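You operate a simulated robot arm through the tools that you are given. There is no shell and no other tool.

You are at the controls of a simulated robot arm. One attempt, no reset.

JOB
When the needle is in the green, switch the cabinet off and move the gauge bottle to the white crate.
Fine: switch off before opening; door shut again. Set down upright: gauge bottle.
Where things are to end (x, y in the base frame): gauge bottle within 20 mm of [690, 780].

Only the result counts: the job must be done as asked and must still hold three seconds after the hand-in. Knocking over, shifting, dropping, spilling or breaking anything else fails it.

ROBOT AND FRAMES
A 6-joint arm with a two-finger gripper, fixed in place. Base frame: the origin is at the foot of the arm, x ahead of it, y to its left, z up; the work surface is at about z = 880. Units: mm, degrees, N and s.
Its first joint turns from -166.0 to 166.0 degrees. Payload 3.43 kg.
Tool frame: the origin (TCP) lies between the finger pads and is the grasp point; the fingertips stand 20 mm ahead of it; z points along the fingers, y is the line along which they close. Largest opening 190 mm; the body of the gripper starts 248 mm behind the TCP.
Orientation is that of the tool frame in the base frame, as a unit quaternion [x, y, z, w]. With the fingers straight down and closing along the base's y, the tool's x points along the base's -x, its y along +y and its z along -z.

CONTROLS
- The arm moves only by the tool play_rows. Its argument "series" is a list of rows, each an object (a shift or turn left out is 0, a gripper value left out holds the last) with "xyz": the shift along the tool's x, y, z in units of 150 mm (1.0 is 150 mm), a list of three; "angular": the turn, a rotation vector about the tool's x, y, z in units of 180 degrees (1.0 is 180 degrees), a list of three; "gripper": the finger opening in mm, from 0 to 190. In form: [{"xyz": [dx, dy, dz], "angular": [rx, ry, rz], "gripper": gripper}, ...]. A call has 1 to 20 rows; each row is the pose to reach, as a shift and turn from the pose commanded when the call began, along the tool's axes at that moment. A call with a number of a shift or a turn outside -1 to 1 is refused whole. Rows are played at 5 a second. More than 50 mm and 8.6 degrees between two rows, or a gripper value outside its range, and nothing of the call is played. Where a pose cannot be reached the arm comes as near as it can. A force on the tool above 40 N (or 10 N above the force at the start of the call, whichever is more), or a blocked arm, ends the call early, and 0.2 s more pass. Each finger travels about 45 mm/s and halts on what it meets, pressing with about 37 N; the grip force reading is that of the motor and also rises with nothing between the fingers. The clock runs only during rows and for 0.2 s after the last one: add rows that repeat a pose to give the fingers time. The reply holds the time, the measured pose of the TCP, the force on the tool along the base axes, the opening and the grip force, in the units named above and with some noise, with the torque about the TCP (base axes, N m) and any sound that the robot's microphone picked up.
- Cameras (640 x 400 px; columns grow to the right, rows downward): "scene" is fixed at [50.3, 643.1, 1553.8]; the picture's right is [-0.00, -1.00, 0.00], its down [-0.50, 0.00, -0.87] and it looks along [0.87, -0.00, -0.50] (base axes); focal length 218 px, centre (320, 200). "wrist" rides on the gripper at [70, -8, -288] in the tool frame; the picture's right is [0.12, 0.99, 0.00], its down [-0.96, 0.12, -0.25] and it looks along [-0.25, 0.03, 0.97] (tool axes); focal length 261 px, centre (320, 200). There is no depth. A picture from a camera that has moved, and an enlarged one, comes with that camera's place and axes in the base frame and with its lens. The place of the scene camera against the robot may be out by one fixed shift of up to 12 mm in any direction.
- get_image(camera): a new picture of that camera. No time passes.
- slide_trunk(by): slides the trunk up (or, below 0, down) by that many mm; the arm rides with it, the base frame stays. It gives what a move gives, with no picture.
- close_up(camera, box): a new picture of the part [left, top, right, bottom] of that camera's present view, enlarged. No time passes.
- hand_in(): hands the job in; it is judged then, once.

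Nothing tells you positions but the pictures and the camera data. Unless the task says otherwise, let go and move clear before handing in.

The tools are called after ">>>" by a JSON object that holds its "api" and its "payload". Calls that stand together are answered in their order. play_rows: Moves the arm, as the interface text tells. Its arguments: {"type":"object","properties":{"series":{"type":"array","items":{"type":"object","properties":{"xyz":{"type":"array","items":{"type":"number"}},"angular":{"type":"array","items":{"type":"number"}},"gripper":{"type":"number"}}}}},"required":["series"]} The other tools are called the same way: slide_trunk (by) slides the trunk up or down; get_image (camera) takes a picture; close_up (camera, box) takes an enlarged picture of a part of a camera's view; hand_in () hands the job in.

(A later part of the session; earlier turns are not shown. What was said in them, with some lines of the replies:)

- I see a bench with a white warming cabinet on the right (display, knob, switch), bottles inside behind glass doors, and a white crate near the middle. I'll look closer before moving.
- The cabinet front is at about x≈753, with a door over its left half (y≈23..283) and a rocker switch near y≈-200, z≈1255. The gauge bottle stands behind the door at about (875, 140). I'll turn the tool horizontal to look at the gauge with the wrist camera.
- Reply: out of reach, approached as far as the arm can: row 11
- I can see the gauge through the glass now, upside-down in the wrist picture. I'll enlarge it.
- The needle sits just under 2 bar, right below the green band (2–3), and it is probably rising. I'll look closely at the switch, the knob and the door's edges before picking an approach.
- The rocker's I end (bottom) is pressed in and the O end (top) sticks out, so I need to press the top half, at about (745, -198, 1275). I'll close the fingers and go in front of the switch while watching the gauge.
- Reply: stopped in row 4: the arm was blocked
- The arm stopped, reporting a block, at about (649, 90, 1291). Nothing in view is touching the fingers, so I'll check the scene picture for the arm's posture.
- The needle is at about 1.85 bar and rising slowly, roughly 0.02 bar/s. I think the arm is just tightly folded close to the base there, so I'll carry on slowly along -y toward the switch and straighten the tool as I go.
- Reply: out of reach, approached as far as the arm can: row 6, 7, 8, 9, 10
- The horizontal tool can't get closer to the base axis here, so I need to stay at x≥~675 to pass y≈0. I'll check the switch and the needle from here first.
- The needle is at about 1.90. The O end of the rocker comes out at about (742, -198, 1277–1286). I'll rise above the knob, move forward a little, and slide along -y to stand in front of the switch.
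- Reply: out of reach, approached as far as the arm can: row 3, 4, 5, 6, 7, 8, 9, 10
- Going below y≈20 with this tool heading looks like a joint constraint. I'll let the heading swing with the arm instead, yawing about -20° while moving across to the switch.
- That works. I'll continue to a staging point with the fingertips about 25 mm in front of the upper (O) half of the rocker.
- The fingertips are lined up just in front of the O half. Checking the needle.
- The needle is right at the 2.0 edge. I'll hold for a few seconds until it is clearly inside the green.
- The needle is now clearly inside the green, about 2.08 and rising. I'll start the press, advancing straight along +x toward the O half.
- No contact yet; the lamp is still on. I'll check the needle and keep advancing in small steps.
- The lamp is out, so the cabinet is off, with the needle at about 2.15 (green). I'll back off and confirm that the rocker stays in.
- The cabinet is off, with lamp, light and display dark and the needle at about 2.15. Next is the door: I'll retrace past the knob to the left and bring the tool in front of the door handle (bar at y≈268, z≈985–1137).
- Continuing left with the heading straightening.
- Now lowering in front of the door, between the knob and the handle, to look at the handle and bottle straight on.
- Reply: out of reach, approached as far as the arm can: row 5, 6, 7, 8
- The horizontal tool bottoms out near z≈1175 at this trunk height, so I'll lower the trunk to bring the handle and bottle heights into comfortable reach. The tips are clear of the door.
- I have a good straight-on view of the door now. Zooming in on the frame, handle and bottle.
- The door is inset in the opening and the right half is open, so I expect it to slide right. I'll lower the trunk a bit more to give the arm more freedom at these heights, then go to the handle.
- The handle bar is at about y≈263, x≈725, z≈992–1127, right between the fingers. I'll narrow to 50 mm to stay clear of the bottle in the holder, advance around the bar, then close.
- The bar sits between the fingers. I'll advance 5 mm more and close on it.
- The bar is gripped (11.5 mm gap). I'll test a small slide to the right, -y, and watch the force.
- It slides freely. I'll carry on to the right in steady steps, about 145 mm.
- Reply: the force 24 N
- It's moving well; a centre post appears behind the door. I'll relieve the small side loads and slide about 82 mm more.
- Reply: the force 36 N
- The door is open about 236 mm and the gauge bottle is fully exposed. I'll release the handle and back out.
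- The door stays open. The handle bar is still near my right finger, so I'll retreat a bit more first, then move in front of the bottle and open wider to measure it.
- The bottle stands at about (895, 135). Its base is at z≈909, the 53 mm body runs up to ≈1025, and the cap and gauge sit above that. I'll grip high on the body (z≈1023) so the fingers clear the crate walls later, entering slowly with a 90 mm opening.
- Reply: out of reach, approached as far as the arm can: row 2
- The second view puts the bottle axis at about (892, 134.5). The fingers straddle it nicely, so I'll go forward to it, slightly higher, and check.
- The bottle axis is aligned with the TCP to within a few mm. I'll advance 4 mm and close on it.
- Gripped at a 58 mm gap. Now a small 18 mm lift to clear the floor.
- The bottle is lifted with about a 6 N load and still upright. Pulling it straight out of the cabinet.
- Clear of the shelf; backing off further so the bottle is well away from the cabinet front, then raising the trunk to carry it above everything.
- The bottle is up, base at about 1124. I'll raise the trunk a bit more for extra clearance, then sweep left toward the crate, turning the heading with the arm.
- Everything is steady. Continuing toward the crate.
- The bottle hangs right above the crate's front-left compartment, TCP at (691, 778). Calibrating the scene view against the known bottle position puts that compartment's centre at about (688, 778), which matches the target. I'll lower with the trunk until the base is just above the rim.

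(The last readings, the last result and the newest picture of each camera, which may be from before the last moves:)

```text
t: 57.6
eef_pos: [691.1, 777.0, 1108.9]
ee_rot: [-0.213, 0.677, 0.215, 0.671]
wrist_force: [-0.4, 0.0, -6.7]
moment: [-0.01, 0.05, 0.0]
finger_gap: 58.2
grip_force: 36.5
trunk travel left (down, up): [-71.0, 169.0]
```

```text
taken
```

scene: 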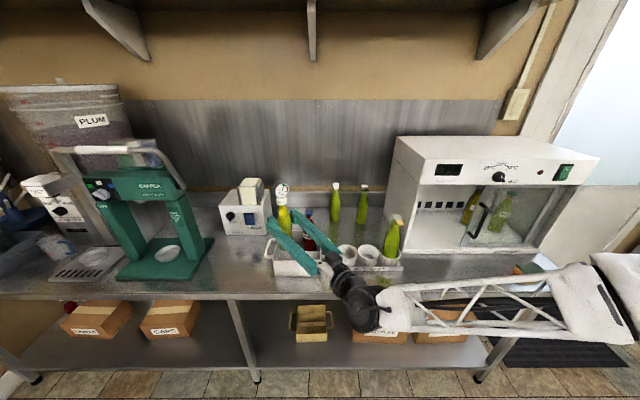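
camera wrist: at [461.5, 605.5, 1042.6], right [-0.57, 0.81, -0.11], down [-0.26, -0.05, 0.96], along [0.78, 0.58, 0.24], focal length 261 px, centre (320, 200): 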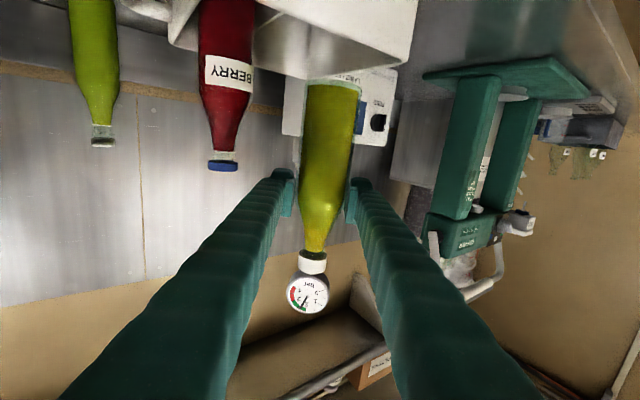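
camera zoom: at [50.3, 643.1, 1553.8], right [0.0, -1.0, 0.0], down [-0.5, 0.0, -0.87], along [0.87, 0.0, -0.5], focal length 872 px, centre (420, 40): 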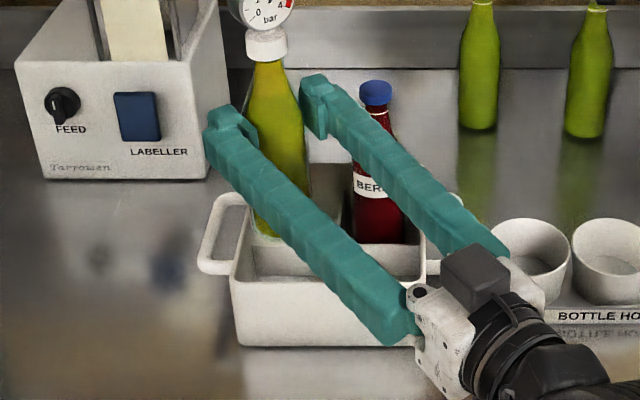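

>>> {"api": "close_up", "payload": {"camera": "wrist", "box": [120, 0, 440, 180]}}

>>> {"api": "close_up", "payload": {"camera": "scene", "box": [265, 225, 325, 265]}}

```text
2.00 times, centred on (280, 90) of wrist
camera zoom: at [461.5, 605.5, 1042.6], right [-0.57, 0.81, -0.11], down [-0.26, -0.05, 0.96], along [0.78, 0.58, 0.24], focal length 521 px, centre (400, 420)
```

zoom: 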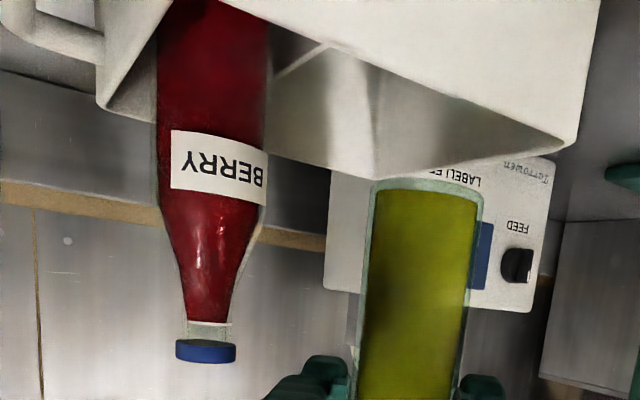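

```text
10.00 times, centred on (295, 245) of scene
camera zoom: at [50.3, 643.1, 1553.8], right [0.0, -1.0, 0.0], down [-0.5, 0.0, -0.87], along [0.87, 0.0, -0.5], focal length 2179 px, centre (570, -250)
```

zoom: 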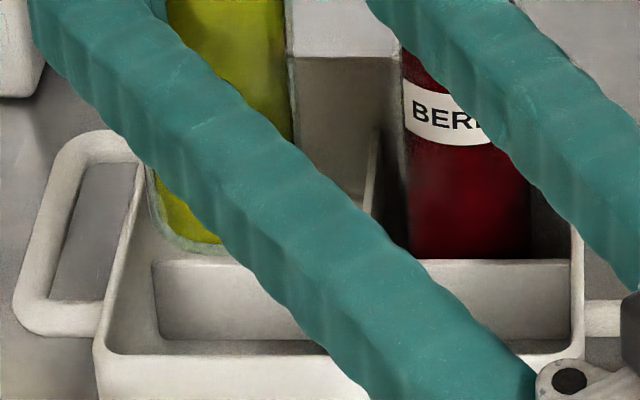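

The bottle base is about 25 mm above the rim. Relative to the compartment it looks about 5 mm too far in x and 3 mm too far in y, so I'll back up about 6 mm and re-check before going down into it.

>>> {"api": "play_rows", "payload": {"series": [{"xyz": [0, 0.0015, -0.02]}, {"xyz": [0, 0.003, -0.039]}, {"xyz": [0.04, 0.003, -0.039]}, {"xyz": [0.08, 0.003, -0.039]}]}}

>>> {"api": "close_up", "payload": {"camera": "scene", "box": [260, 222, 330, 268]}}

>>> {"api": "close_up", "payload": {"camera": "wrist", "box": [120, 0, 440, 180]}}

```text
t: 58.6
eef_pos: [685.7, 774.3, 1098.6]
ee_rot: [-0.213, 0.677, 0.214, 0.671]
wrist_force: [-0.3, 0.1, -6.3]
moment: [-0.07, 0.06, 0.01]
finger_gap: 58.3
grip_force: 36.8
trunk travel left (down, up): [-71.0, 169.0]
```

```text
8.70 times, centred on (295, 245) of scene
camera zoom: at [50.3, 643.1, 1553.8], right [0.0, -1.0, 0.0], down [-0.5, 0.0, -0.87], along [0.87, 0.0, -0.5], focal length 1895 px, centre (537, -191)
```

zoom: 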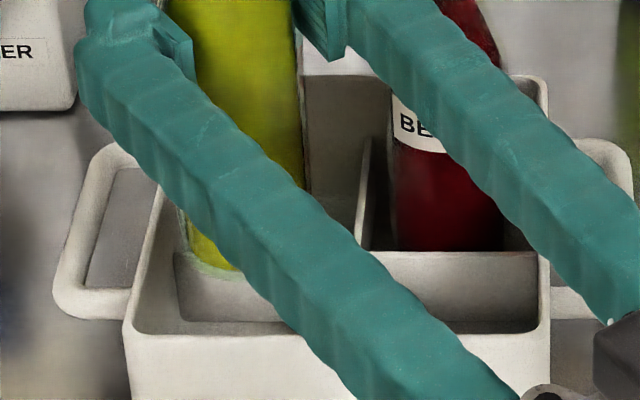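

```text
2.00 times, centred on (280, 90) of wrist
camera zoom: at [455.4, 602.1, 1029.5], right [-0.57, 0.81, -0.11], down [-0.26, -0.05, 0.96], along [0.78, 0.58, 0.24], focal length 521 px, centre (400, 420)
```

zoom: 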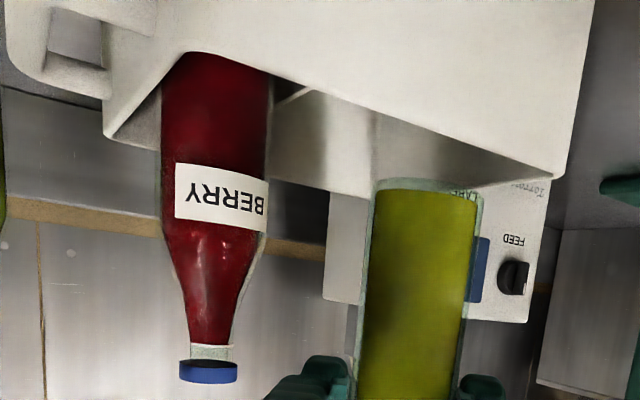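

The bottle base is centred in the front-left compartment within a few mm. Lowering further with the trunk and checking again.

>>> {"api": "slide_trunk", "payload": {"by": -50}}

>>> {"api": "close_up", "payload": {"camera": "scene", "box": [260, 222, 330, 268]}}

>>> {"api": "get_image", "payload": {"camera": "wrist"}}

```text
t: 59.5
eef_pos: [685.2, 773.0, 1047.5]
ee_rot: [-0.212, 0.678, 0.214, 0.671]
wrist_force: [-1.1, -0.9, -6.3]
moment: [-0.02, 0.04, 0.01]
finger_gap: 58.4
grip_force: 36.6
trunk travel left (down, up): [-21.0, 219.0]
```

```text
8.70 times, centred on (295, 245) of scene
camera zoom: at [50.3, 643.1, 1553.8], right [0.0, -1.0, 0.0], down [-0.5, 0.0, -0.87], along [0.87, 0.0, -0.5], focal length 1895 px, centre (537, -191)
```

zoom: 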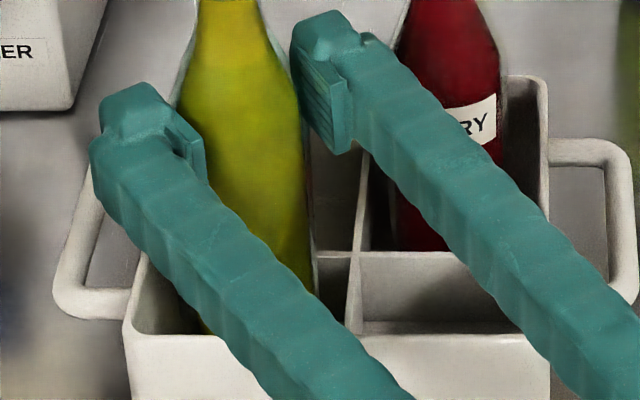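

```text
taken
camera wrist: at [455.4, 602.1, 979.9], right [-0.57, 0.81, -0.11], down [-0.26, -0.05, 0.96], along [0.78, 0.58, 0.24], focal length 261 px, centre (320, 200)
```

wrist: 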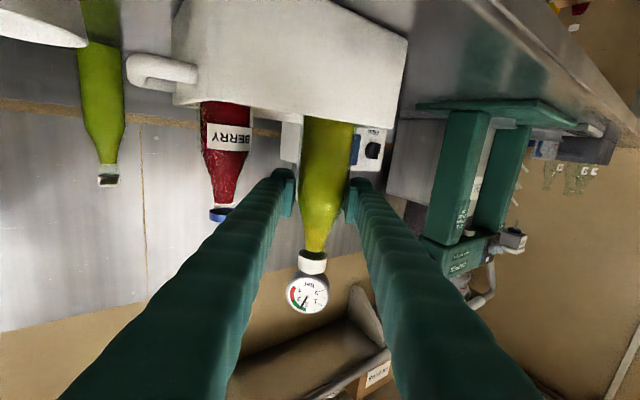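

The bottle is descending cleanly between the left wall and the centre divider. I'll zoom the wrist view to check finger clearance to the rim.

>>> {"api": "close_up", "payload": {"camera": "wrist", "box": [160, 0, 440, 180]}}

>>> {"api": "close_up", "payload": {"camera": "scene", "box": [255, 205, 345, 285]}}

```text
2.22 times, centred on (300, 90) of wrist
camera zoom: at [455.4, 602.1, 979.9], right [-0.57, 0.81, -0.11], down [-0.26, -0.05, 0.96], along [0.78, 0.58, 0.24], focal length 579 px, centre (364, 444)
```

zoom: 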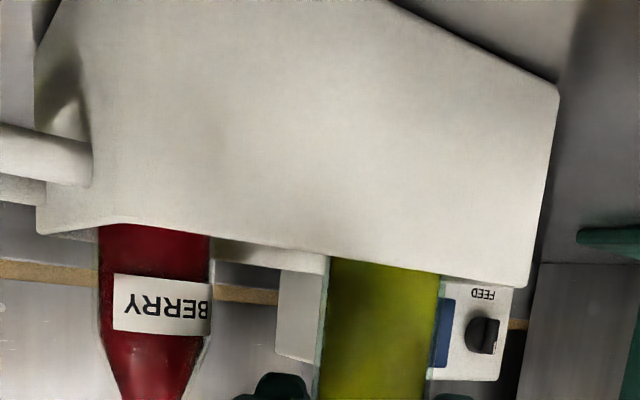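

```text
5.00 times, centred on (300, 245) of scene
camera zoom: at [50.3, 643.1, 1553.8], right [0.0, -1.0, 0.0], down [-0.5, 0.0, -0.87], along [0.87, 0.0, -0.5], focal length 1090 px, centre (420, -25)
```

zoom: 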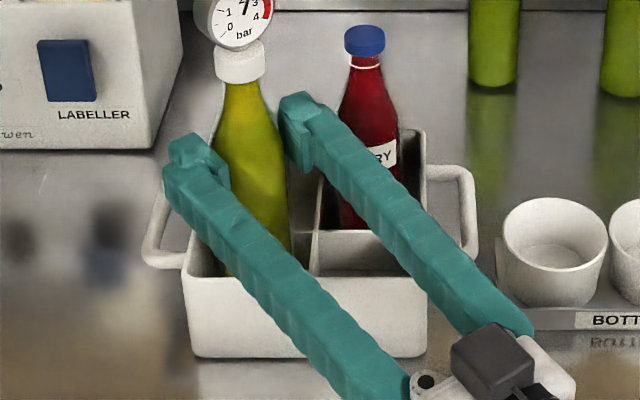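

Rim is at z≈964 and the bottle is centred, with about 14 mm gap each side. With the base at z≈933, I'll lower the rest gently: trunk 20 mm, then small arm steps while watching the force.

>>> {"api": "slide_trunk", "payload": {"by": -20}}

>>> {"api": "play_rows", "payload": {"series": [{"xyz": [0.027, 0, 0]}, {"xyz": [0.053, 0, 0]}, {"xyz": [0.08, 0, 0]}]}}

>>> {"api": "close_up", "payload": {"camera": "scene", "box": [255, 205, 345, 285]}}

>>> {"api": "close_up", "payload": {"camera": "wrist", "box": [160, 20, 440, 220]}}

```text
t: 60.2
eef_pos: [685.1, 774.4, 1027.2]
ee_rot: [-0.212, 0.677, 0.214, 0.672]
wrist_force: [-0.9, -0.5, -7.3]
moment: [-0.03, 0.03, 0.02]
finger_gap: 57.8
grip_force: 37.2
trunk travel left (down, up): [-1.0, 239.0]
```

```text
t: 61.0
eef_pos: [685.4, 773.8, 1015.7]
ee_rot: [-0.213, 0.678, 0.216, 0.67]
wrist_force: [-0.4, 0.4, -6.7]
moment: [0.01, 0.0, 0.05]
finger_gap: 57.7
grip_force: 36.9
trunk travel left (down, up): [-1.0, 239.0]
```

```text
5.00 times, centred on (300, 245) of scene
camera zoom: at [50.3, 643.1, 1553.8], right [0.0, -1.0, 0.0], down [-0.5, 0.0, -0.87], along [0.87, 0.0, -0.5], focal length 1090 px, centre (420, -25)
```

zoom: 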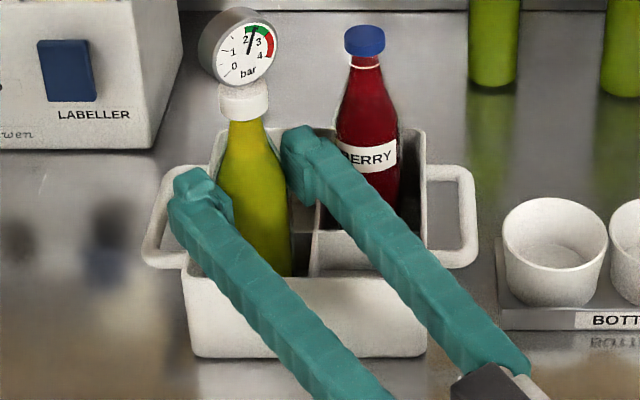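

```text
2.00 times, centred on (300, 120) of wrist
camera zoom: at [455.3, 602.0, 947.9], right [-0.57, 0.81, -0.11], down [-0.26, -0.05, 0.96], along [0.78, 0.58, 0.24], focal length 521 px, centre (360, 360)
```

zoom: 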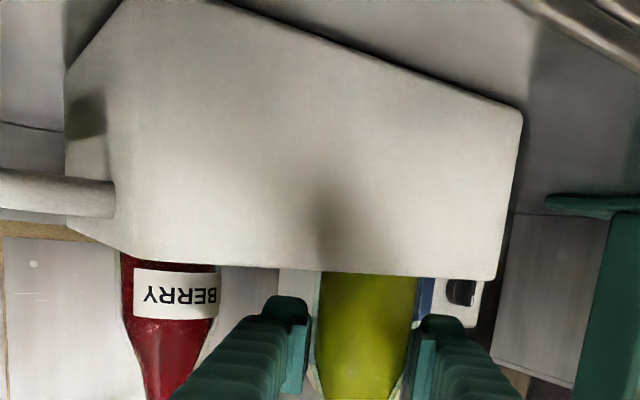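

The base is about 15 mm above the crate floor and the fingers have good clearance over the rim. Lowering gently in 2 mm steps.

>>> {"api": "play_rows", "payload": {"series": [{"xyz": [0.013, 0, 0]}, {"xyz": [0.027, 0, 0]}, {"xyz": [0.04, 0, 0]}, {"xyz": [0.053, 0, 0]}, {"xyz": [0.067, 0, 0]}]}}

```text
t: 62.2
eef_pos: [685.9, 775.0, 1008.2]
ee_rot: [-0.212, 0.677, 0.214, 0.672]
wrist_force: [3.1, 0.5, 2.4]
moment: [-0.07, -0.36, 0.09]
finger_gap: 58.3
grip_force: 36.9
trunk travel left (down, up): [-1.0, 239.0]
```

Load went from -6.7 N to about +2.4 N, so the bottle is standing on the crate floor. I'll check that it is upright before releasing.

>>> {"api": "close_up", "payload": {"camera": "scene", "box": [255, 195, 345, 285]}}

>>> {"api": "get_image", "payload": {"camera": "wrist"}}

>>> {"api": "close_up", "payload": {"camera": "scene", "box": [270, 235, 320, 270]}}

```text
4.44 times, centred on (300, 240) of scene
camera zoom: at [50.3, 643.1, 1553.8], right [0.0, -1.0, 0.0], down [-0.5, 0.0, -0.87], along [0.87, 0.0, -0.5], focal length 968 px, centre (409, 22)
```

zoom: 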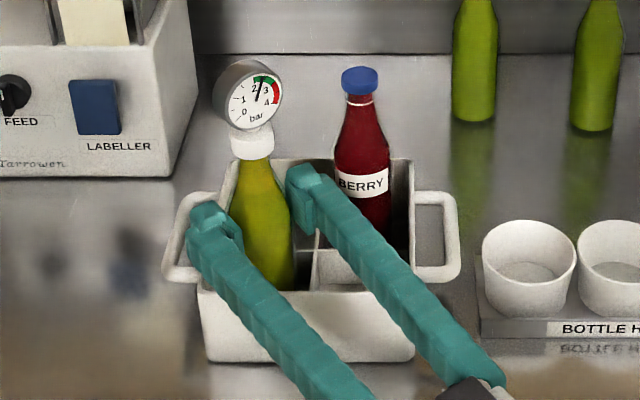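

```text
taken
camera wrist: at [455.1, 602.7, 939.5], right [-0.57, 0.81, -0.11], down [-0.26, -0.05, 0.96], along [0.78, 0.58, 0.24], focal length 261 px, centre (320, 200)
```

wrist: 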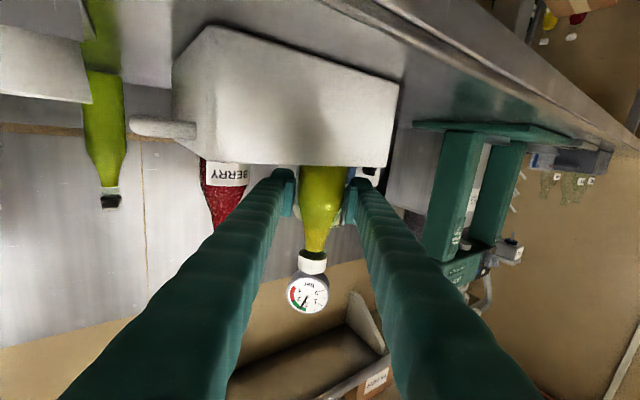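

```text
11.43 times, centred on (295, 252) of scene
camera zoom: at [50.3, 643.1, 1553.8], right [0.0, -1.0, 0.0], down [-0.5, 0.0, -0.87], along [0.87, 0.0, -0.5], focal length 2490 px, centre (606, -400)
```

zoom: 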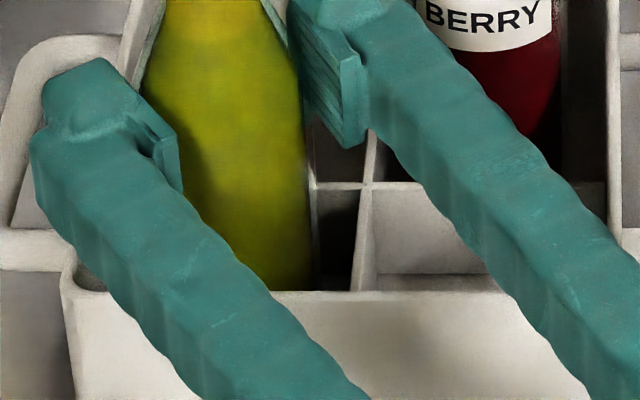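

The bottle is upright on the crate floor. There is a small +x side force that suggests the base may be brushing the front wall's edge, so I'll lift 4 mm, shift about 4 mm in +x toward the target, and set it down again.

>>> {"api": "play_rows", "payload": {"series": [{"xyz": [-0.02, 0, 0]}, {"xyz": [-0.03, 0, 0]}, {"xyz": [-0.03, -0.004, 0.014]}, {"xyz": [-0.03, -0.007, 0.028]}, {"xyz": [-0.02, -0.007, 0.028]}, {"xyz": [-0.01, -0.007, 0.028]}]}}

>>> {"api": "play_rows", "payload": {"series": [{"xyz": [0.005, 0, 0]}, {"xyz": [0.01, 0, 0]}]}}

```text
t: 63.6
eef_pos: [689.5, 775.7, 1009.1]
ee_rot: [-0.212, 0.677, 0.215, 0.671]
wrist_force: [-0.5, 0.4, -5.6]
moment: [0.03, 0.01, 0.03]
finger_gap: 58.2
grip_force: 37.0
trunk travel left (down, up): [-1.0, 239.0]
```

```text
t: 64.2
eef_pos: [687.7, 774.9, 1008.4]
ee_rot: [-0.212, 0.677, 0.215, 0.671]
wrist_force: [0.8, 2.6, 4.2]
moment: [0.11, -0.18, 0.02]
finger_gap: 58.0
grip_force: 36.7
trunk travel left (down, up): [-1.0, 239.0]
```

It's firmly on the floor at the same height. Opening the fingers and checking that the bottle stands.

>>> {"api": "play_rows", "payload": {"series": [{"xyz": [0, 0, 0], "gripper": 70}, {"xyz": [0, 0, 0], "gripper": 84}, {"xyz": [0, 0, 0], "gripper": 84}, {"xyz": [0, 0, 0], "gripper": 84}]}}

>>> {"api": "get_image", "payload": {"camera": "wrist"}}

>>> {"api": "close_up", "payload": {"camera": "scene", "box": [255, 195, 345, 285]}}

```text
t: 65.2
eef_pos: [688.0, 774.2, 1005.9]
ee_rot: [-0.213, 0.677, 0.215, 0.671]
wrist_force: [-0.3, 0.7, -0.1]
moment: [0.01, -0.01, -0.01]
finger_gap: 84.3
grip_force: 0.1
trunk travel left (down, up): [-1.0, 239.0]
```

```text
taken
camera wrist: at [458.5, 602.4, 938.7], right [-0.57, 0.81, -0.11], down [-0.26, -0.05, 0.96], along [0.78, 0.58, 0.24], focal length 261 px, centre (320, 200)
```

wrist: 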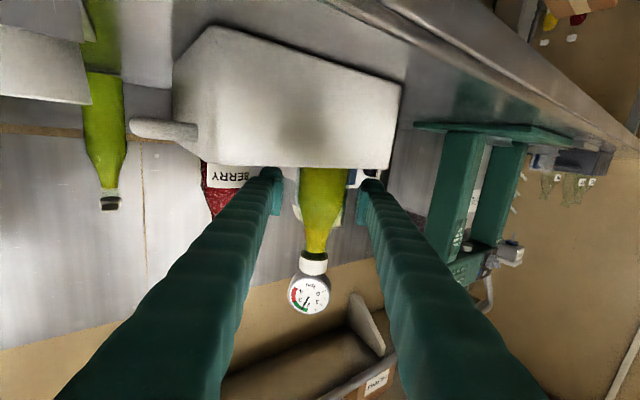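

```text
4.44 times, centred on (300, 240) of scene
camera zoom: at [50.3, 643.1, 1553.8], right [0.0, -1.0, 0.0], down [-0.5, 0.0, -0.87], along [0.87, 0.0, -0.5], focal length 968 px, centre (409, 22)
```

zoom: 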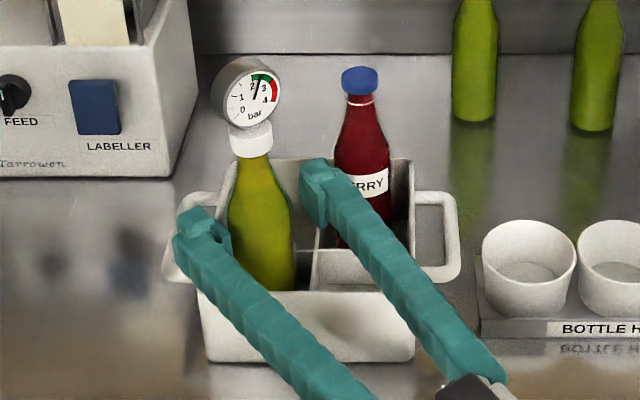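

The bottle is standing free and upright. Backing straight out along the tool axis.

>>> {"api": "play_rows", "payload": {"series": [{"xyz": [0, 0, -0.1]}, {"xyz": [-0.01, 0, -0.25]}, {"xyz": [-0.02, 0, -0.45]}, {"xyz": [-0.05, 0, -0.65]}, {"xyz": [-0.1, 0, -0.8]}]}}

>>> {"api": "get_image", "payload": {"camera": "wrist"}}

>>> {"api": "close_up", "payload": {"camera": "scene", "box": [255, 195, 345, 285]}}

```text
t: 66.4
eef_pos: [590.2, 707.9, 1021.6]
ee_rot: [-0.212, 0.677, 0.214, 0.671]
wrist_force: [0.2, 0.5, -0.5]
moment: [0.05, -0.07, -0.03]
finger_gap: 83.9
grip_force: 0.1
trunk travel left (down, up): [-1.0, 239.0]
```

```text
taken
camera wrist: at [360.1, 534.9, 953.8], right [-0.57, 0.81, -0.11], down [-0.26, -0.05, 0.96], along [0.78, 0.58, 0.24], focal length 261 px, centre (320, 200)
```

wrist: 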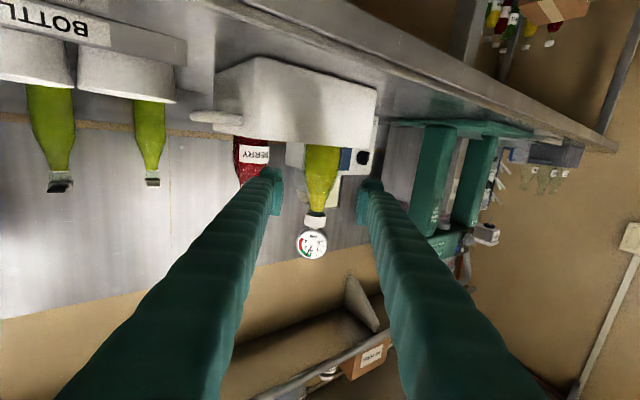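

```text
4.44 times, centred on (300, 240) of scene
camera zoom: at [50.3, 643.1, 1553.8], right [0.0, -1.0, 0.0], down [-0.5, 0.0, -0.87], along [0.87, 0.0, -0.5], focal length 968 px, centre (409, 22)
```

zoom: 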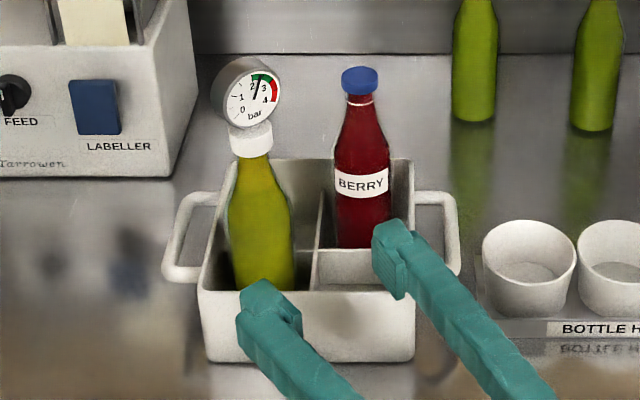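

The gauge bottle stands upright in the crate's front-left compartment. Next I'll shut the door: trunk up for clearance, then sweep back along the same arc to the cabinet.

>>> {"api": "slide_trunk", "payload": {"by": 225}}

>>> {"api": "play_rows", "payload": {"series": [{"xyz": [0, -0.15, -0.05], "angular": [0.005, 0, 0]}, {"xyz": [0, -0.3, -0.09], "angular": [0.01, 0, 0]}, {"xyz": [0, -0.48, -0.13], "angular": [0.016, 0, 0]}, {"xyz": [0, -0.66, -0.17], "angular": [0.023, 0, 0]}, {"xyz": [0, -0.84, -0.21], "angular": [0.031, 0, 0]}, {"xyz": [0, -1.0, -0.24], "angular": [0.039, 0, 0]}]}}

```text
t: 68.8
eef_pos: [591.3, 707.1, 1246.6]
ee_rot: [-0.213, 0.677, 0.215, 0.671]
wrist_force: [-0.7, 0.5, -0.5]
moment: [0.0, -0.02, 0.01]
finger_gap: 84.1
grip_force: 0.0
trunk travel left (down, up): [-226.0, 14.0]
```

```text
t: 70.2
eef_pos: [647.4, 562.1, 1246.4]
ee_rot: [-0.171, 0.689, 0.173, 0.683]
wrist_force: [0.0, -1.0, -0.3]
moment: [0.03, 0.02, -0.04]
finger_gap: 84.0
grip_force: 0.0
trunk travel left (down, up): [-226.0, 14.0]
```

Taking a look at the placed bottle from this different angle to triangulate its position.

>>> {"api": "get_image", "payload": {"camera": "wrist"}}

>>> {"api": "close_up", "payload": {"camera": "scene", "box": [265, 200, 335, 280]}}

```text
taken
camera wrist: at [398.4, 420.4, 1178.2], right [-0.47, 0.88, -0.11], down [-0.26, -0.01, 0.96], along [0.84, 0.48, 0.24], focal length 261 px, centre (320, 200)
```

wrist: 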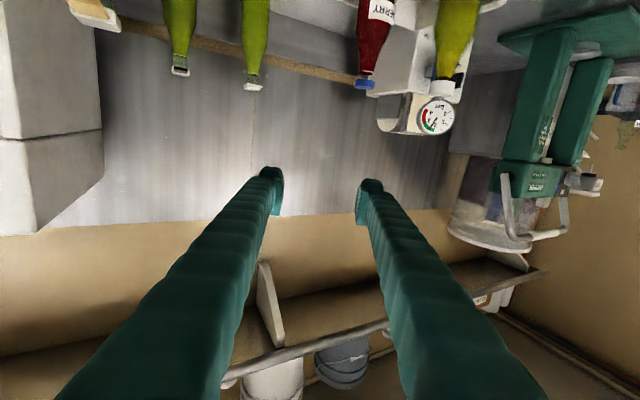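

```text
5.00 times, centred on (300, 240) of scene
camera zoom: at [50.3, 643.1, 1553.8], right [0.0, -1.0, 0.0], down [-0.5, 0.0, -0.87], along [0.87, 0.0, -0.5], focal length 1090 px, centre (420, 0)
```

zoom: 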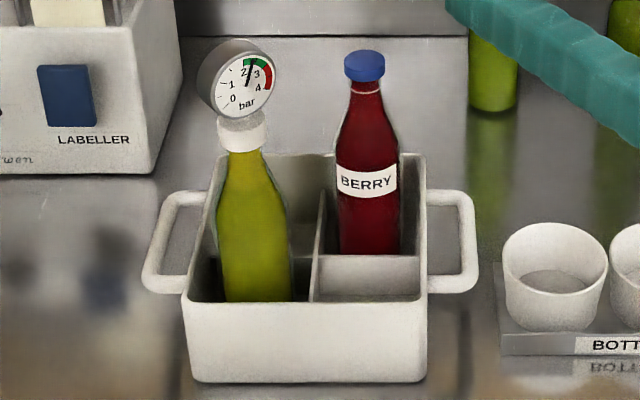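

Triangulated, the bottle axis is at about (684, 775), roughly 8 mm from the target, and it is upright in its compartment. I'll carry on back to the door.

>>> {"api": "play_rows", "payload": {"series": [{"xyz": [0, -0.13, -0.035], "angular": [0.006, 0, 0]}, {"xyz": [0, -0.28, -0.075], "angular": [0.013, 0, 0]}, {"xyz": [0, -0.44, -0.118], "angular": [0.021, 0, 0]}, {"xyz": [0, -0.61, -0.164], "angular": [0.029, 0, 0]}, {"xyz": [0, -0.78, -0.21], "angular": [0.037, 0, 0]}, {"xyz": [0, -0.939, -0.252], "angular": [0.0444, 0, 0]}]}}

```text
t: 71.6
eef_pos: [679.9, 420.9, 1245.0]
ee_rot: [-0.122, 0.699, 0.123, 0.694]
wrist_force: [0.3, 0.8, -0.3]
moment: [0.01, -0.04, -0.04]
finger_gap: 83.6
grip_force: 0.1
trunk travel left (down, up): [-226.0, 14.0]
```

>>> {"api": "play_rows", "payload": {"series": "[{\"xyz\": [0, -0.12, -0.037], \"angular\": [0.007, 0, 0]}, {\"xyz\": [0, -0.27, -0.083], \"angular\": [0.016, 0, 0]}, {\"xyz\": [0, -0.42, -0.129], \"angular\": [0.026, 0, 0]}, {\"xyz\": [0, -0.58, -0.178], \"angular\": [0.036, 0, 0]}, {\"xyz\": [0, -0.74, -0.228], \"angular\": [0.046, 0, 0]}, {\"xyz\": [0, -0.887, -0.273], \"angular\": [0.0556, 0, 0]}], \"gripper\": 84"}}

```text
refused: the rows could not be read
```

>>> {"api": "play_rows", "payload": {"series": [{"xyz": [0, -0.12, -0.037], "angular": [0.007, 0, 0]}, {"xyz": [0, -0.27, -0.083], "angular": [0.016, 0, 0]}, {"xyz": [0, -0.42, -0.129], "angular": [0.026, 0, 0]}, {"xyz": [0, -0.58, -0.178], "angular": [0.036, 0, 0]}, {"xyz": [0, -0.74, -0.228], "angular": [0.046, 0, 0]}, {"xyz": [0, -0.887, -0.273], "angular": [0.0556, 0, 0]}]}}

```text
t: 73.0
eef_pos: [688.2, 282.2, 1246.5]
ee_rot: [-0.062, 0.707, 0.063, 0.702]
wrist_force: [0.0, 0.1, 0.5]
moment: [0.0, -0.01, -0.02]
finger_gap: 83.9
grip_force: 0.1
trunk travel left (down, up): [-226.0, 14.0]
```

Continuing across in front of the cabinet, narrowing the fingers to 50 mm.

>>> {"api": "play_rows", "payload": {"series": [{"xyz": [0, -0.12, -0.021], "angular": [0.007, 0, 0], "gripper": 50}, {"xyz": [0, -0.28, -0.05], "angular": [0.016, 0, 0], "gripper": 50}, {"xyz": [0, -0.44, -0.078], "angular": [0.026, 0, 0], "gripper": 50}, {"xyz": [0, -0.61, -0.108], "angular": [0.036, 0, 0], "gripper": 50}, {"xyz": [0, -0.78, -0.138], "angular": [0.046, 0, 0], "gripper": 50}, {"xyz": [0, -0.932, -0.165], "angular": [0.0556, 0, 0], "gripper": 50}]}}

```text
t: 74.4
eef_pos: [690.6, 142.3, 1248.5]
ee_rot: [0.0, 0.713, 0.0, 0.701]
wrist_force: [0.7, -0.5, 0.2]
moment: [0.02, -0.02, 0.0]
finger_gap: 49.9
grip_force: 0.0
out of reach, approached as far as the arm can: row 6
trunk travel left (down, up): [-226.0, 14.0]
```

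>>> {"api": "play_rows", "payload": {"series": [{"xyz": [-0.13, -0.05, 0.0], "angular": [0.003, 0, 0], "gripper": 50}, {"xyz": [-0.25, -0.15, -0.02], "angular": [0.008, 0, 0]}, {"xyz": [-0.27, -0.3, -0.04], "angular": [0.014, 0, 0]}, {"xyz": [-0.27, -0.45, -0.05], "angular": [0.02, 0, 0]}, {"xyz": [-0.27, -0.6, -0.055], "angular": [0.026, 0, 0]}, {"xyz": [-0.27, -0.76, -0.055], "angular": [0.03, 0, 0]}]}}

>>> {"api": "get_image", "payload": {"camera": "wrist"}}

```text
t: 75.8
eef_pos: [682.5, 27.0, 1287.1]
ee_rot: [0.033, 0.71, -0.033, 0.702]
wrist_force: [1.0, 0.5, 0.4]
moment: [-0.02, -0.02, 0.01]
finger_gap: 50.3
grip_force: 0.0
trunk travel left (down, up): [-226.0, 14.0]
```

```text
taken
camera wrist: at [395.8, 44.8, 1220.9], right [0.09, 0.99, -0.12], down [-0.23, 0.14, 0.96], along [0.97, -0.06, 0.24], focal length 261 px, centre (320, 200)
```

wrist: 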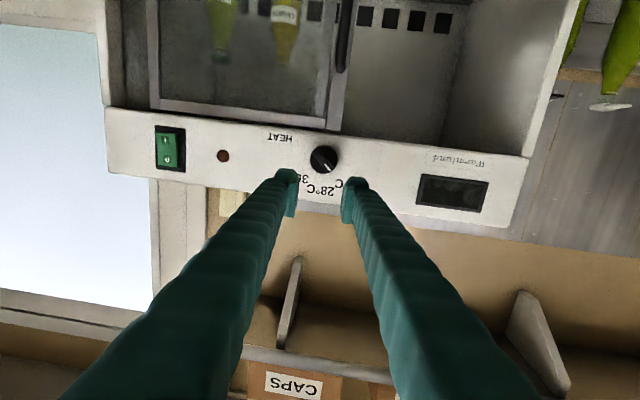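

The tips are about 20 mm in front of the knob and handle. Lowering the trunk to handle height.

>>> {"api": "slide_trunk", "payload": {"by": -225}}

>>> {"api": "get_image", "payload": {"camera": "wrist"}}

>>> {"api": "close_up", "payload": {"camera": "scene", "box": [385, 160, 525, 275]}}

```text
t: 78.2
eef_pos: [682.2, 26.6, 1063.4]
ee_rot: [0.032, 0.71, -0.032, 0.703]
wrist_force: [-0.2, -0.3, -0.3]
moment: [0.01, -0.03, 0.01]
finger_gap: 50.1
grip_force: 0.1
trunk travel left (down, up): [-1.0, 239.0]
```

```text
taken
camera wrist: at [395.8, 45.1, 996.1], right [0.09, 0.99, -0.12], down [-0.23, 0.14, 0.96], along [0.97, -0.06, 0.24], focal length 261 px, centre (320, 200)
```

wrist: 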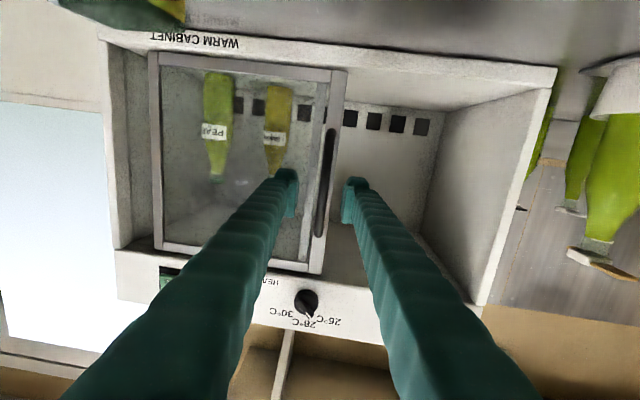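

```text
3.48 times, centred on (455, 218) of scene
camera zoom: at [50.3, 643.1, 1553.8], right [0.0, -1.0, 0.0], down [-0.5, 0.0, -0.87], along [0.87, 0.0, -0.5], focal length 758 px, centre (-150, 139)
```

zoom: 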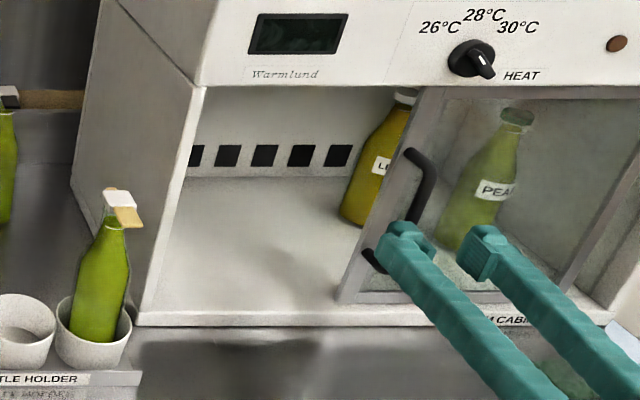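

The handle bar is between the fingers again. Advancing onto it and closing.

>>> {"api": "play_rows", "payload": {"series": [{"xyz": [0, 0.008, 0.08], "gripper": 50}, {"xyz": [0, 0.015, 0.16]}, {"xyz": [0, 0.022, 0.23]}, {"xyz": [0, 0.028, 0.3]}, {"xyz": [0, 0.028, 0.3], "gripper": 0}, {"xyz": [0, 0.028, 0.3], "gripper": 0}, {"xyz": [0, 0.028, 0.3], "gripper": 0}, {"xyz": [0, 0.028, 0.3], "gripper": 0}]}}

>>> {"api": "close_up", "payload": {"camera": "wrist", "box": [200, 50, 440, 250]}}

```text
t: 80.0
eef_pos: [727.1, 26.7, 1062.5]
ee_rot: [0.033, 0.709, -0.033, 0.704]
wrist_force: [4.1, 0.8, 1.9]
moment: [-0.54, 0.08, -0.01]
finger_gap: 12.0
grip_force: 44.7
trunk travel left (down, up): [-1.0, 239.0]
```

```text
2.00 times, centred on (320, 150) of wrist
camera zoom: at [440.7, 45.4, 995.5], right [0.09, 0.99, -0.12], down [-0.23, 0.14, 0.96], along [0.97, -0.06, 0.24], focal length 521 px, centre (320, 300)
```

zoom: 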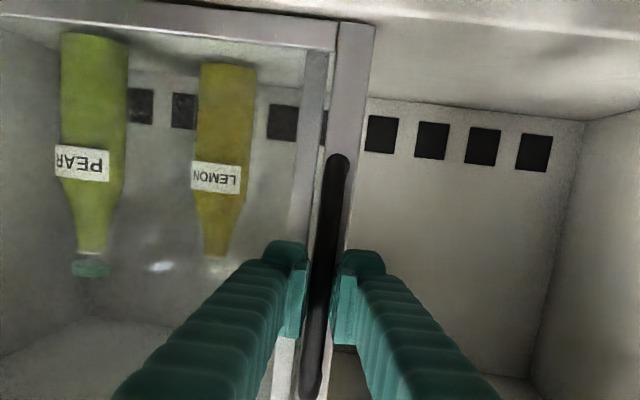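

Gripped. Sliding the door back to the left (+y) to close it.

>>> {"api": "play_rows", "payload": {"series": [{"xyz": [0.001, 0.07, -0.0067]}, {"xyz": [0.002, 0.16, -0.0152]}, {"xyz": [0.003, 0.25, -0.0238]}, {"xyz": [0.005, 0.34, -0.0324]}, {"xyz": [0.006, 0.43, -0.0409]}, {"xyz": [0.007, 0.52, -0.0495]}, {"xyz": [0.008, 0.61, -0.058]}, {"xyz": [0.01, 0.7, -0.0665]}, {"xyz": [0.011, 0.79, -0.075]}, {"xyz": [0.012, 0.88, -0.0837]}, {"xyz": [0.014, 0.97, -0.0922]}]}}

```text
t: 82.4
eef_pos: [728.2, 172.4, 1062.8]
ee_rot: [0.032, 0.709, -0.032, 0.703]
wrist_force: [28.2, 1.9, 22.5]
moment: [-1.04, -0.11, 0.01]
finger_gap: 12.1
grip_force: 45.0
trunk travel left (down, up): [-1.0, 239.0]
```

Relieving the side load a little and continuing to close the remaining ~91 mm.

>>> {"api": "play_rows", "payload": {"series": [{"xyz": [-0.007, 0.02, 0.001]}, {"xyz": [-0.013, 0.08, -0.002]}, {"xyz": [-0.013, 0.17, -0.0107]}, {"xyz": [-0.013, 0.26, -0.019]}, {"xyz": [-0.013, 0.35, -0.0275]}, {"xyz": [-0.013, 0.43, -0.035]}, {"xyz": [-0.013, 0.5, -0.0415]}, {"xyz": [-0.013, 0.55, -0.046]}]}}

>>> {"api": "get_image", "payload": {"camera": "wrist"}}

>>> {"api": "close_up", "payload": {"camera": "scene", "box": [385, 160, 525, 275]}}

```text
t: 84.2
eef_pos: [728.7, 256.0, 1061.9]
ee_rot: [0.033, 0.71, -0.034, 0.702]
wrist_force: [-5.3, 1.5, -9.7]
moment: [0.02, 0.2, -0.01]
finger_gap: 11.3
grip_force: 44.6
trunk travel left (down, up): [-1.0, 239.0]
```

```text
taken
camera wrist: at [442.6, 274.1, 995.1], right [0.09, 0.99, -0.12], down [-0.23, 0.14, 0.96], along [0.97, -0.06, 0.24], focal length 261 px, centre (320, 200)
```

wrist: 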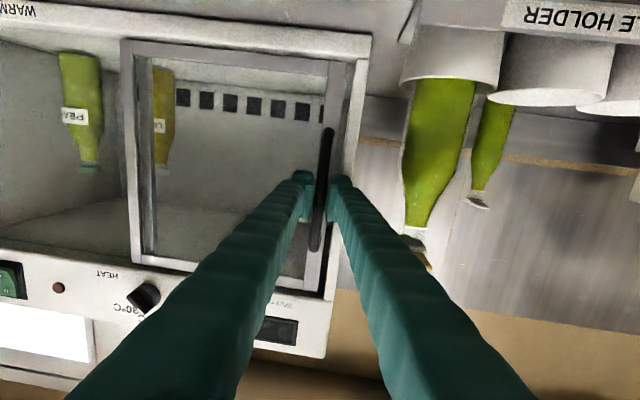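

```text
3.48 times, centred on (455, 218) of scene
camera zoom: at [50.3, 643.1, 1553.8], right [0.0, -1.0, 0.0], down [-0.5, 0.0, -0.87], along [0.87, 0.0, -0.5], focal length 758 px, centre (-150, 139)
```

zoom: 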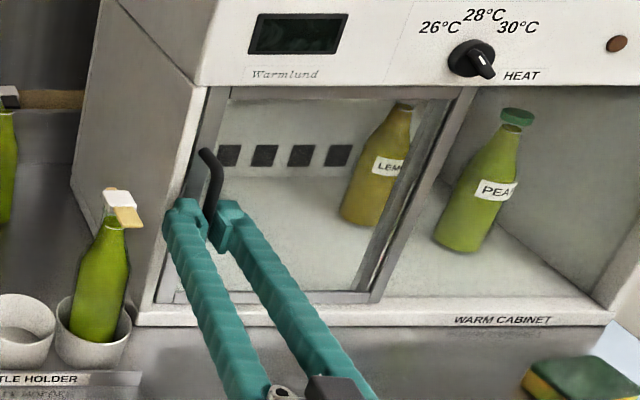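

Almost closed, about 7 mm left. Pushing gently to the end stop in small steps.

>>> {"api": "play_rows", "payload": {"series": [{"xyz": [0.005, 0.014, -0.001]}, {"xyz": [0.006, 0.027, -0.002]}, {"xyz": [0.006, 0.04, -0.003]}, {"xyz": [0.006, 0.05, -0.004]}, {"xyz": [0.006, 0.057, -0.005]}, {"xyz": [0.006, 0.064, -0.006]}]}}

>>> {"api": "close_up", "payload": {"camera": "scene", "box": [385, 160, 525, 275]}}

>>> {"api": "close_up", "payload": {"camera": "wrist", "box": [300, 20, 400, 320]}}

```text
t: 85.6
eef_pos: [729.3, 262.5, 1061.8]
ee_rot: [0.034, 0.709, -0.034, 0.703]
wrist_force: [12.4, -6.9, 4.2]
moment: [-1.07, -0.06, -0.01]
finger_gap: 11.0
grip_force: 45.0
trunk travel left (down, up): [-1.0, 239.0]
```

```text
3.48 times, centred on (455, 218) of scene
camera zoom: at [50.3, 643.1, 1553.8], right [0.0, -1.0, 0.0], down [-0.5, 0.0, -0.87], along [0.87, 0.0, -0.5], focal length 758 px, centre (-150, 139)
```

zoom: 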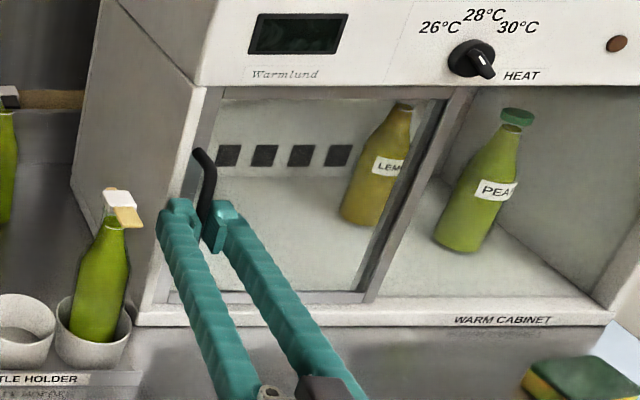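

```text
1.33 times, centred on (350, 170) of wrist
camera zoom: at [442.7, 282.0, 994.8], right [0.09, 0.99, -0.12], down [-0.23, 0.14, 0.96], along [0.97, -0.06, 0.24], focal length 348 px, centre (280, 240)
```

zoom: 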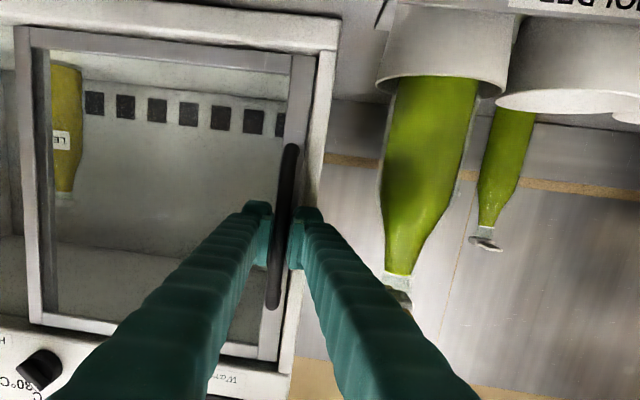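

The y force has risen to -7 N, which suggests the end stop. I'll press a further 1.5 mm to make sure it's fully shut.

>>> {"api": "play_rows", "payload": {"series": [{"xyz": [0, 0.005, 0.002]}, {"xyz": [0, 0.01, 0.002]}, {"xyz": [0, 0.01, 0.002]}]}}

>>> {"api": "close_up", "payload": {"camera": "scene", "box": [400, 170, 460, 260]}}

```text
t: 86.4
eef_pos: [731.2, 263.8, 1061.5]
ee_rot: [0.035, 0.709, -0.033, 0.703]
wrist_force: [12.7, -32.3, 10.6]
moment: [-1.13, -0.18, -0.18]
finger_gap: 11.6
grip_force: 44.8
trunk travel left (down, up): [-1.0, 239.0]
```

```text
4.44 times, centred on (430, 215) of scene
camera zoom: at [50.3, 643.1, 1553.8], right [0.0, -1.0, 0.0], down [-0.5, 0.0, -0.87], along [0.87, 0.0, -0.5], focal length 968 px, centre (-169, 133)
```

zoom: 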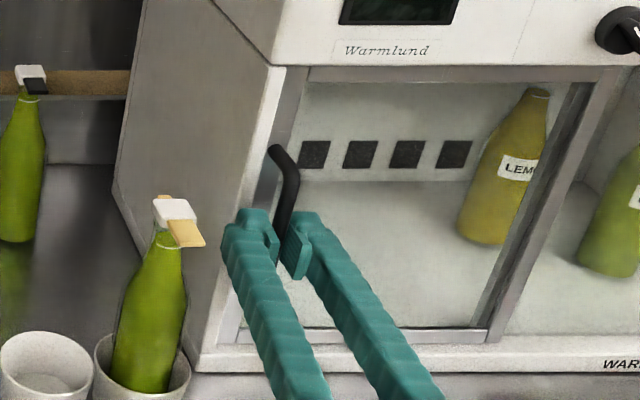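

The force of -32 N confirms the hard end stop, so the door is shut. Releasing the handle and backing straight out.

>>> {"api": "play_rows", "payload": {"series": [{"xyz": [0, 0, 0], "gripper": 46}, {"xyz": [0, 0, 0], "gripper": 46}, {"xyz": [0, 0, 0], "gripper": 46}, {"xyz": [0, -0.009, -0.09], "gripper": 46}, {"xyz": [0, -0.018, -0.18], "gripper": 46}, {"xyz": [0, -0.027, -0.28], "gripper": 46}]}}

>>> {"api": "get_image", "payload": {"camera": "wrist"}}

>>> {"api": "get_image", "payload": {"camera": "scene"}}

```text
t: 87.8
eef_pos: [686.9, 268.6, 1061.2]
ee_rot: [0.032, 0.709, -0.032, 0.703]
wrist_force: [-0.1, -0.1, -0.4]
moment: [0.0, -0.04, -0.02]
finger_gap: 45.9
grip_force: 0.1
trunk travel left (down, up): [-1.0, 239.0]
```

```text
taken
camera wrist: at [400.2, 286.4, 994.4], right [0.09, 0.99, -0.12], down [-0.23, 0.14, 0.96], along [0.97, -0.06, 0.24], focal length 261 px, centre (320, 200)
```

wrist: 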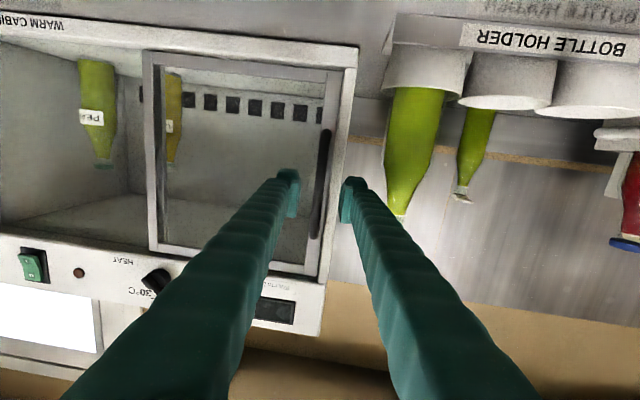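

```text
taken
```

scene: 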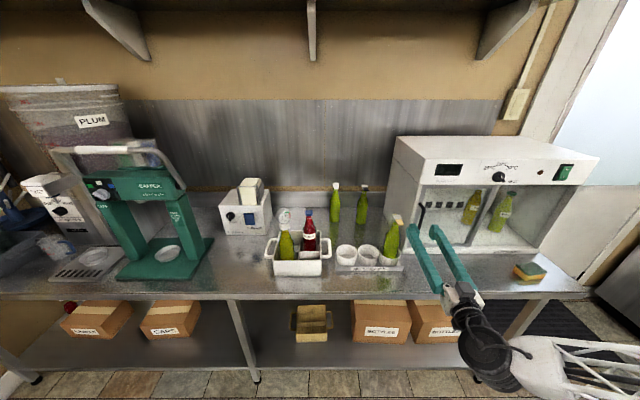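

The door is shut and the handle is free. I'll compare it closely with the starting view and inspect the crate before moving clear.

>>> {"api": "slide_trunk", "payload": {"by": 150}}

>>> {"api": "close_up", "payload": {"camera": "scene", "box": [380, 130, 610, 270]}}

>>> {"api": "close_up", "payload": {"camera": "scene", "box": [210, 160, 420, 290]}}

>>> {"api": "close_up", "payload": {"camera": "scene", "box": [410, 180, 530, 255]}}

```text
t: 89.5
eef_pos: [687.3, 265.8, 1212.1]
ee_rot: [0.033, 0.71, -0.033, 0.703]
wrist_force: [0.0, 0.6, -0.4]
moment: [0.01, -0.02, 0.0]
finger_gap: 46.0
grip_force: 0.1
trunk travel left (down, up): [-151.0, 89.0]
```

```text
2.78 times, centred on (495, 200) of scene
camera zoom: at [50.3, 643.1, 1553.8], right [0.0, -1.0, 0.0], down [-0.5, 0.0, -0.87], along [0.87, 0.0, -0.5], focal length 606 px, centre (-167, 200)
```

zoom: 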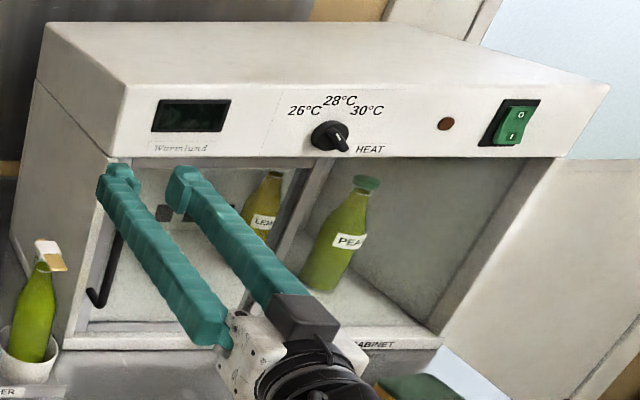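

```text
3.05 times, centred on (315, 225) of scene
camera zoom: at [50.3, 643.1, 1553.8], right [0.0, -1.0, 0.0], down [-0.5, 0.0, -0.87], along [0.87, 0.0, -0.5], focal length 664 px, centre (335, 124)
```

zoom: 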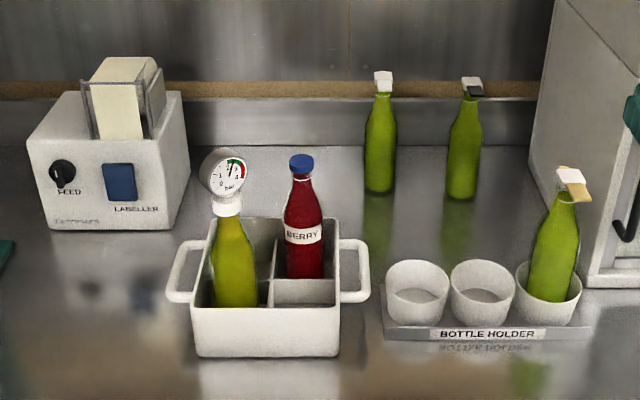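

```text
5.33 times, centred on (470, 218) of scene
camera zoom: at [50.3, 643.1, 1553.8], right [0.0, -1.0, 0.0], down [-0.5, 0.0, -0.87], along [0.87, 0.0, -0.5], focal length 1162 px, centre (-480, 107)
```

zoom: 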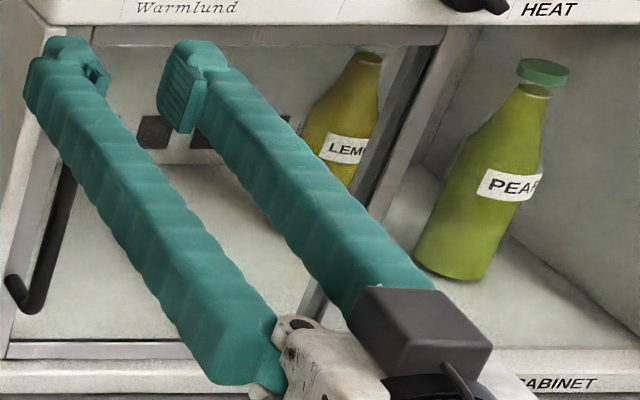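

The cabinet is off, and the door is back exactly where it started. The gauge bottle stands upright in the crate at about (684, 775), nothing else has moved, and the gripper is clear. Handing in.

>>> {"api": "hand_in", "payload": {}}

```text
The job is handed in.
```

The job is done and handed in. I haven't seen the verdict, so this is what I measured.

- **Cabinet:** I switched it off with the needle at about 2.15 bar, in the green (2–3), before touching the door. The lamp, light and display all went dark.
- **Gauge bottle:** it stands upright in the front-left compartment of the white crate. I measured it at about (684, 775), roughly 8 mm from the target and inside the 20 mm limit.
- **Door:** it is shut. I pushed it to its end stop and the handle is back where it started in the camera view.
- **Everything else:** nothing appeared knocked over or shifted in the final pictures. The gripper is open and clear of the cabinet.
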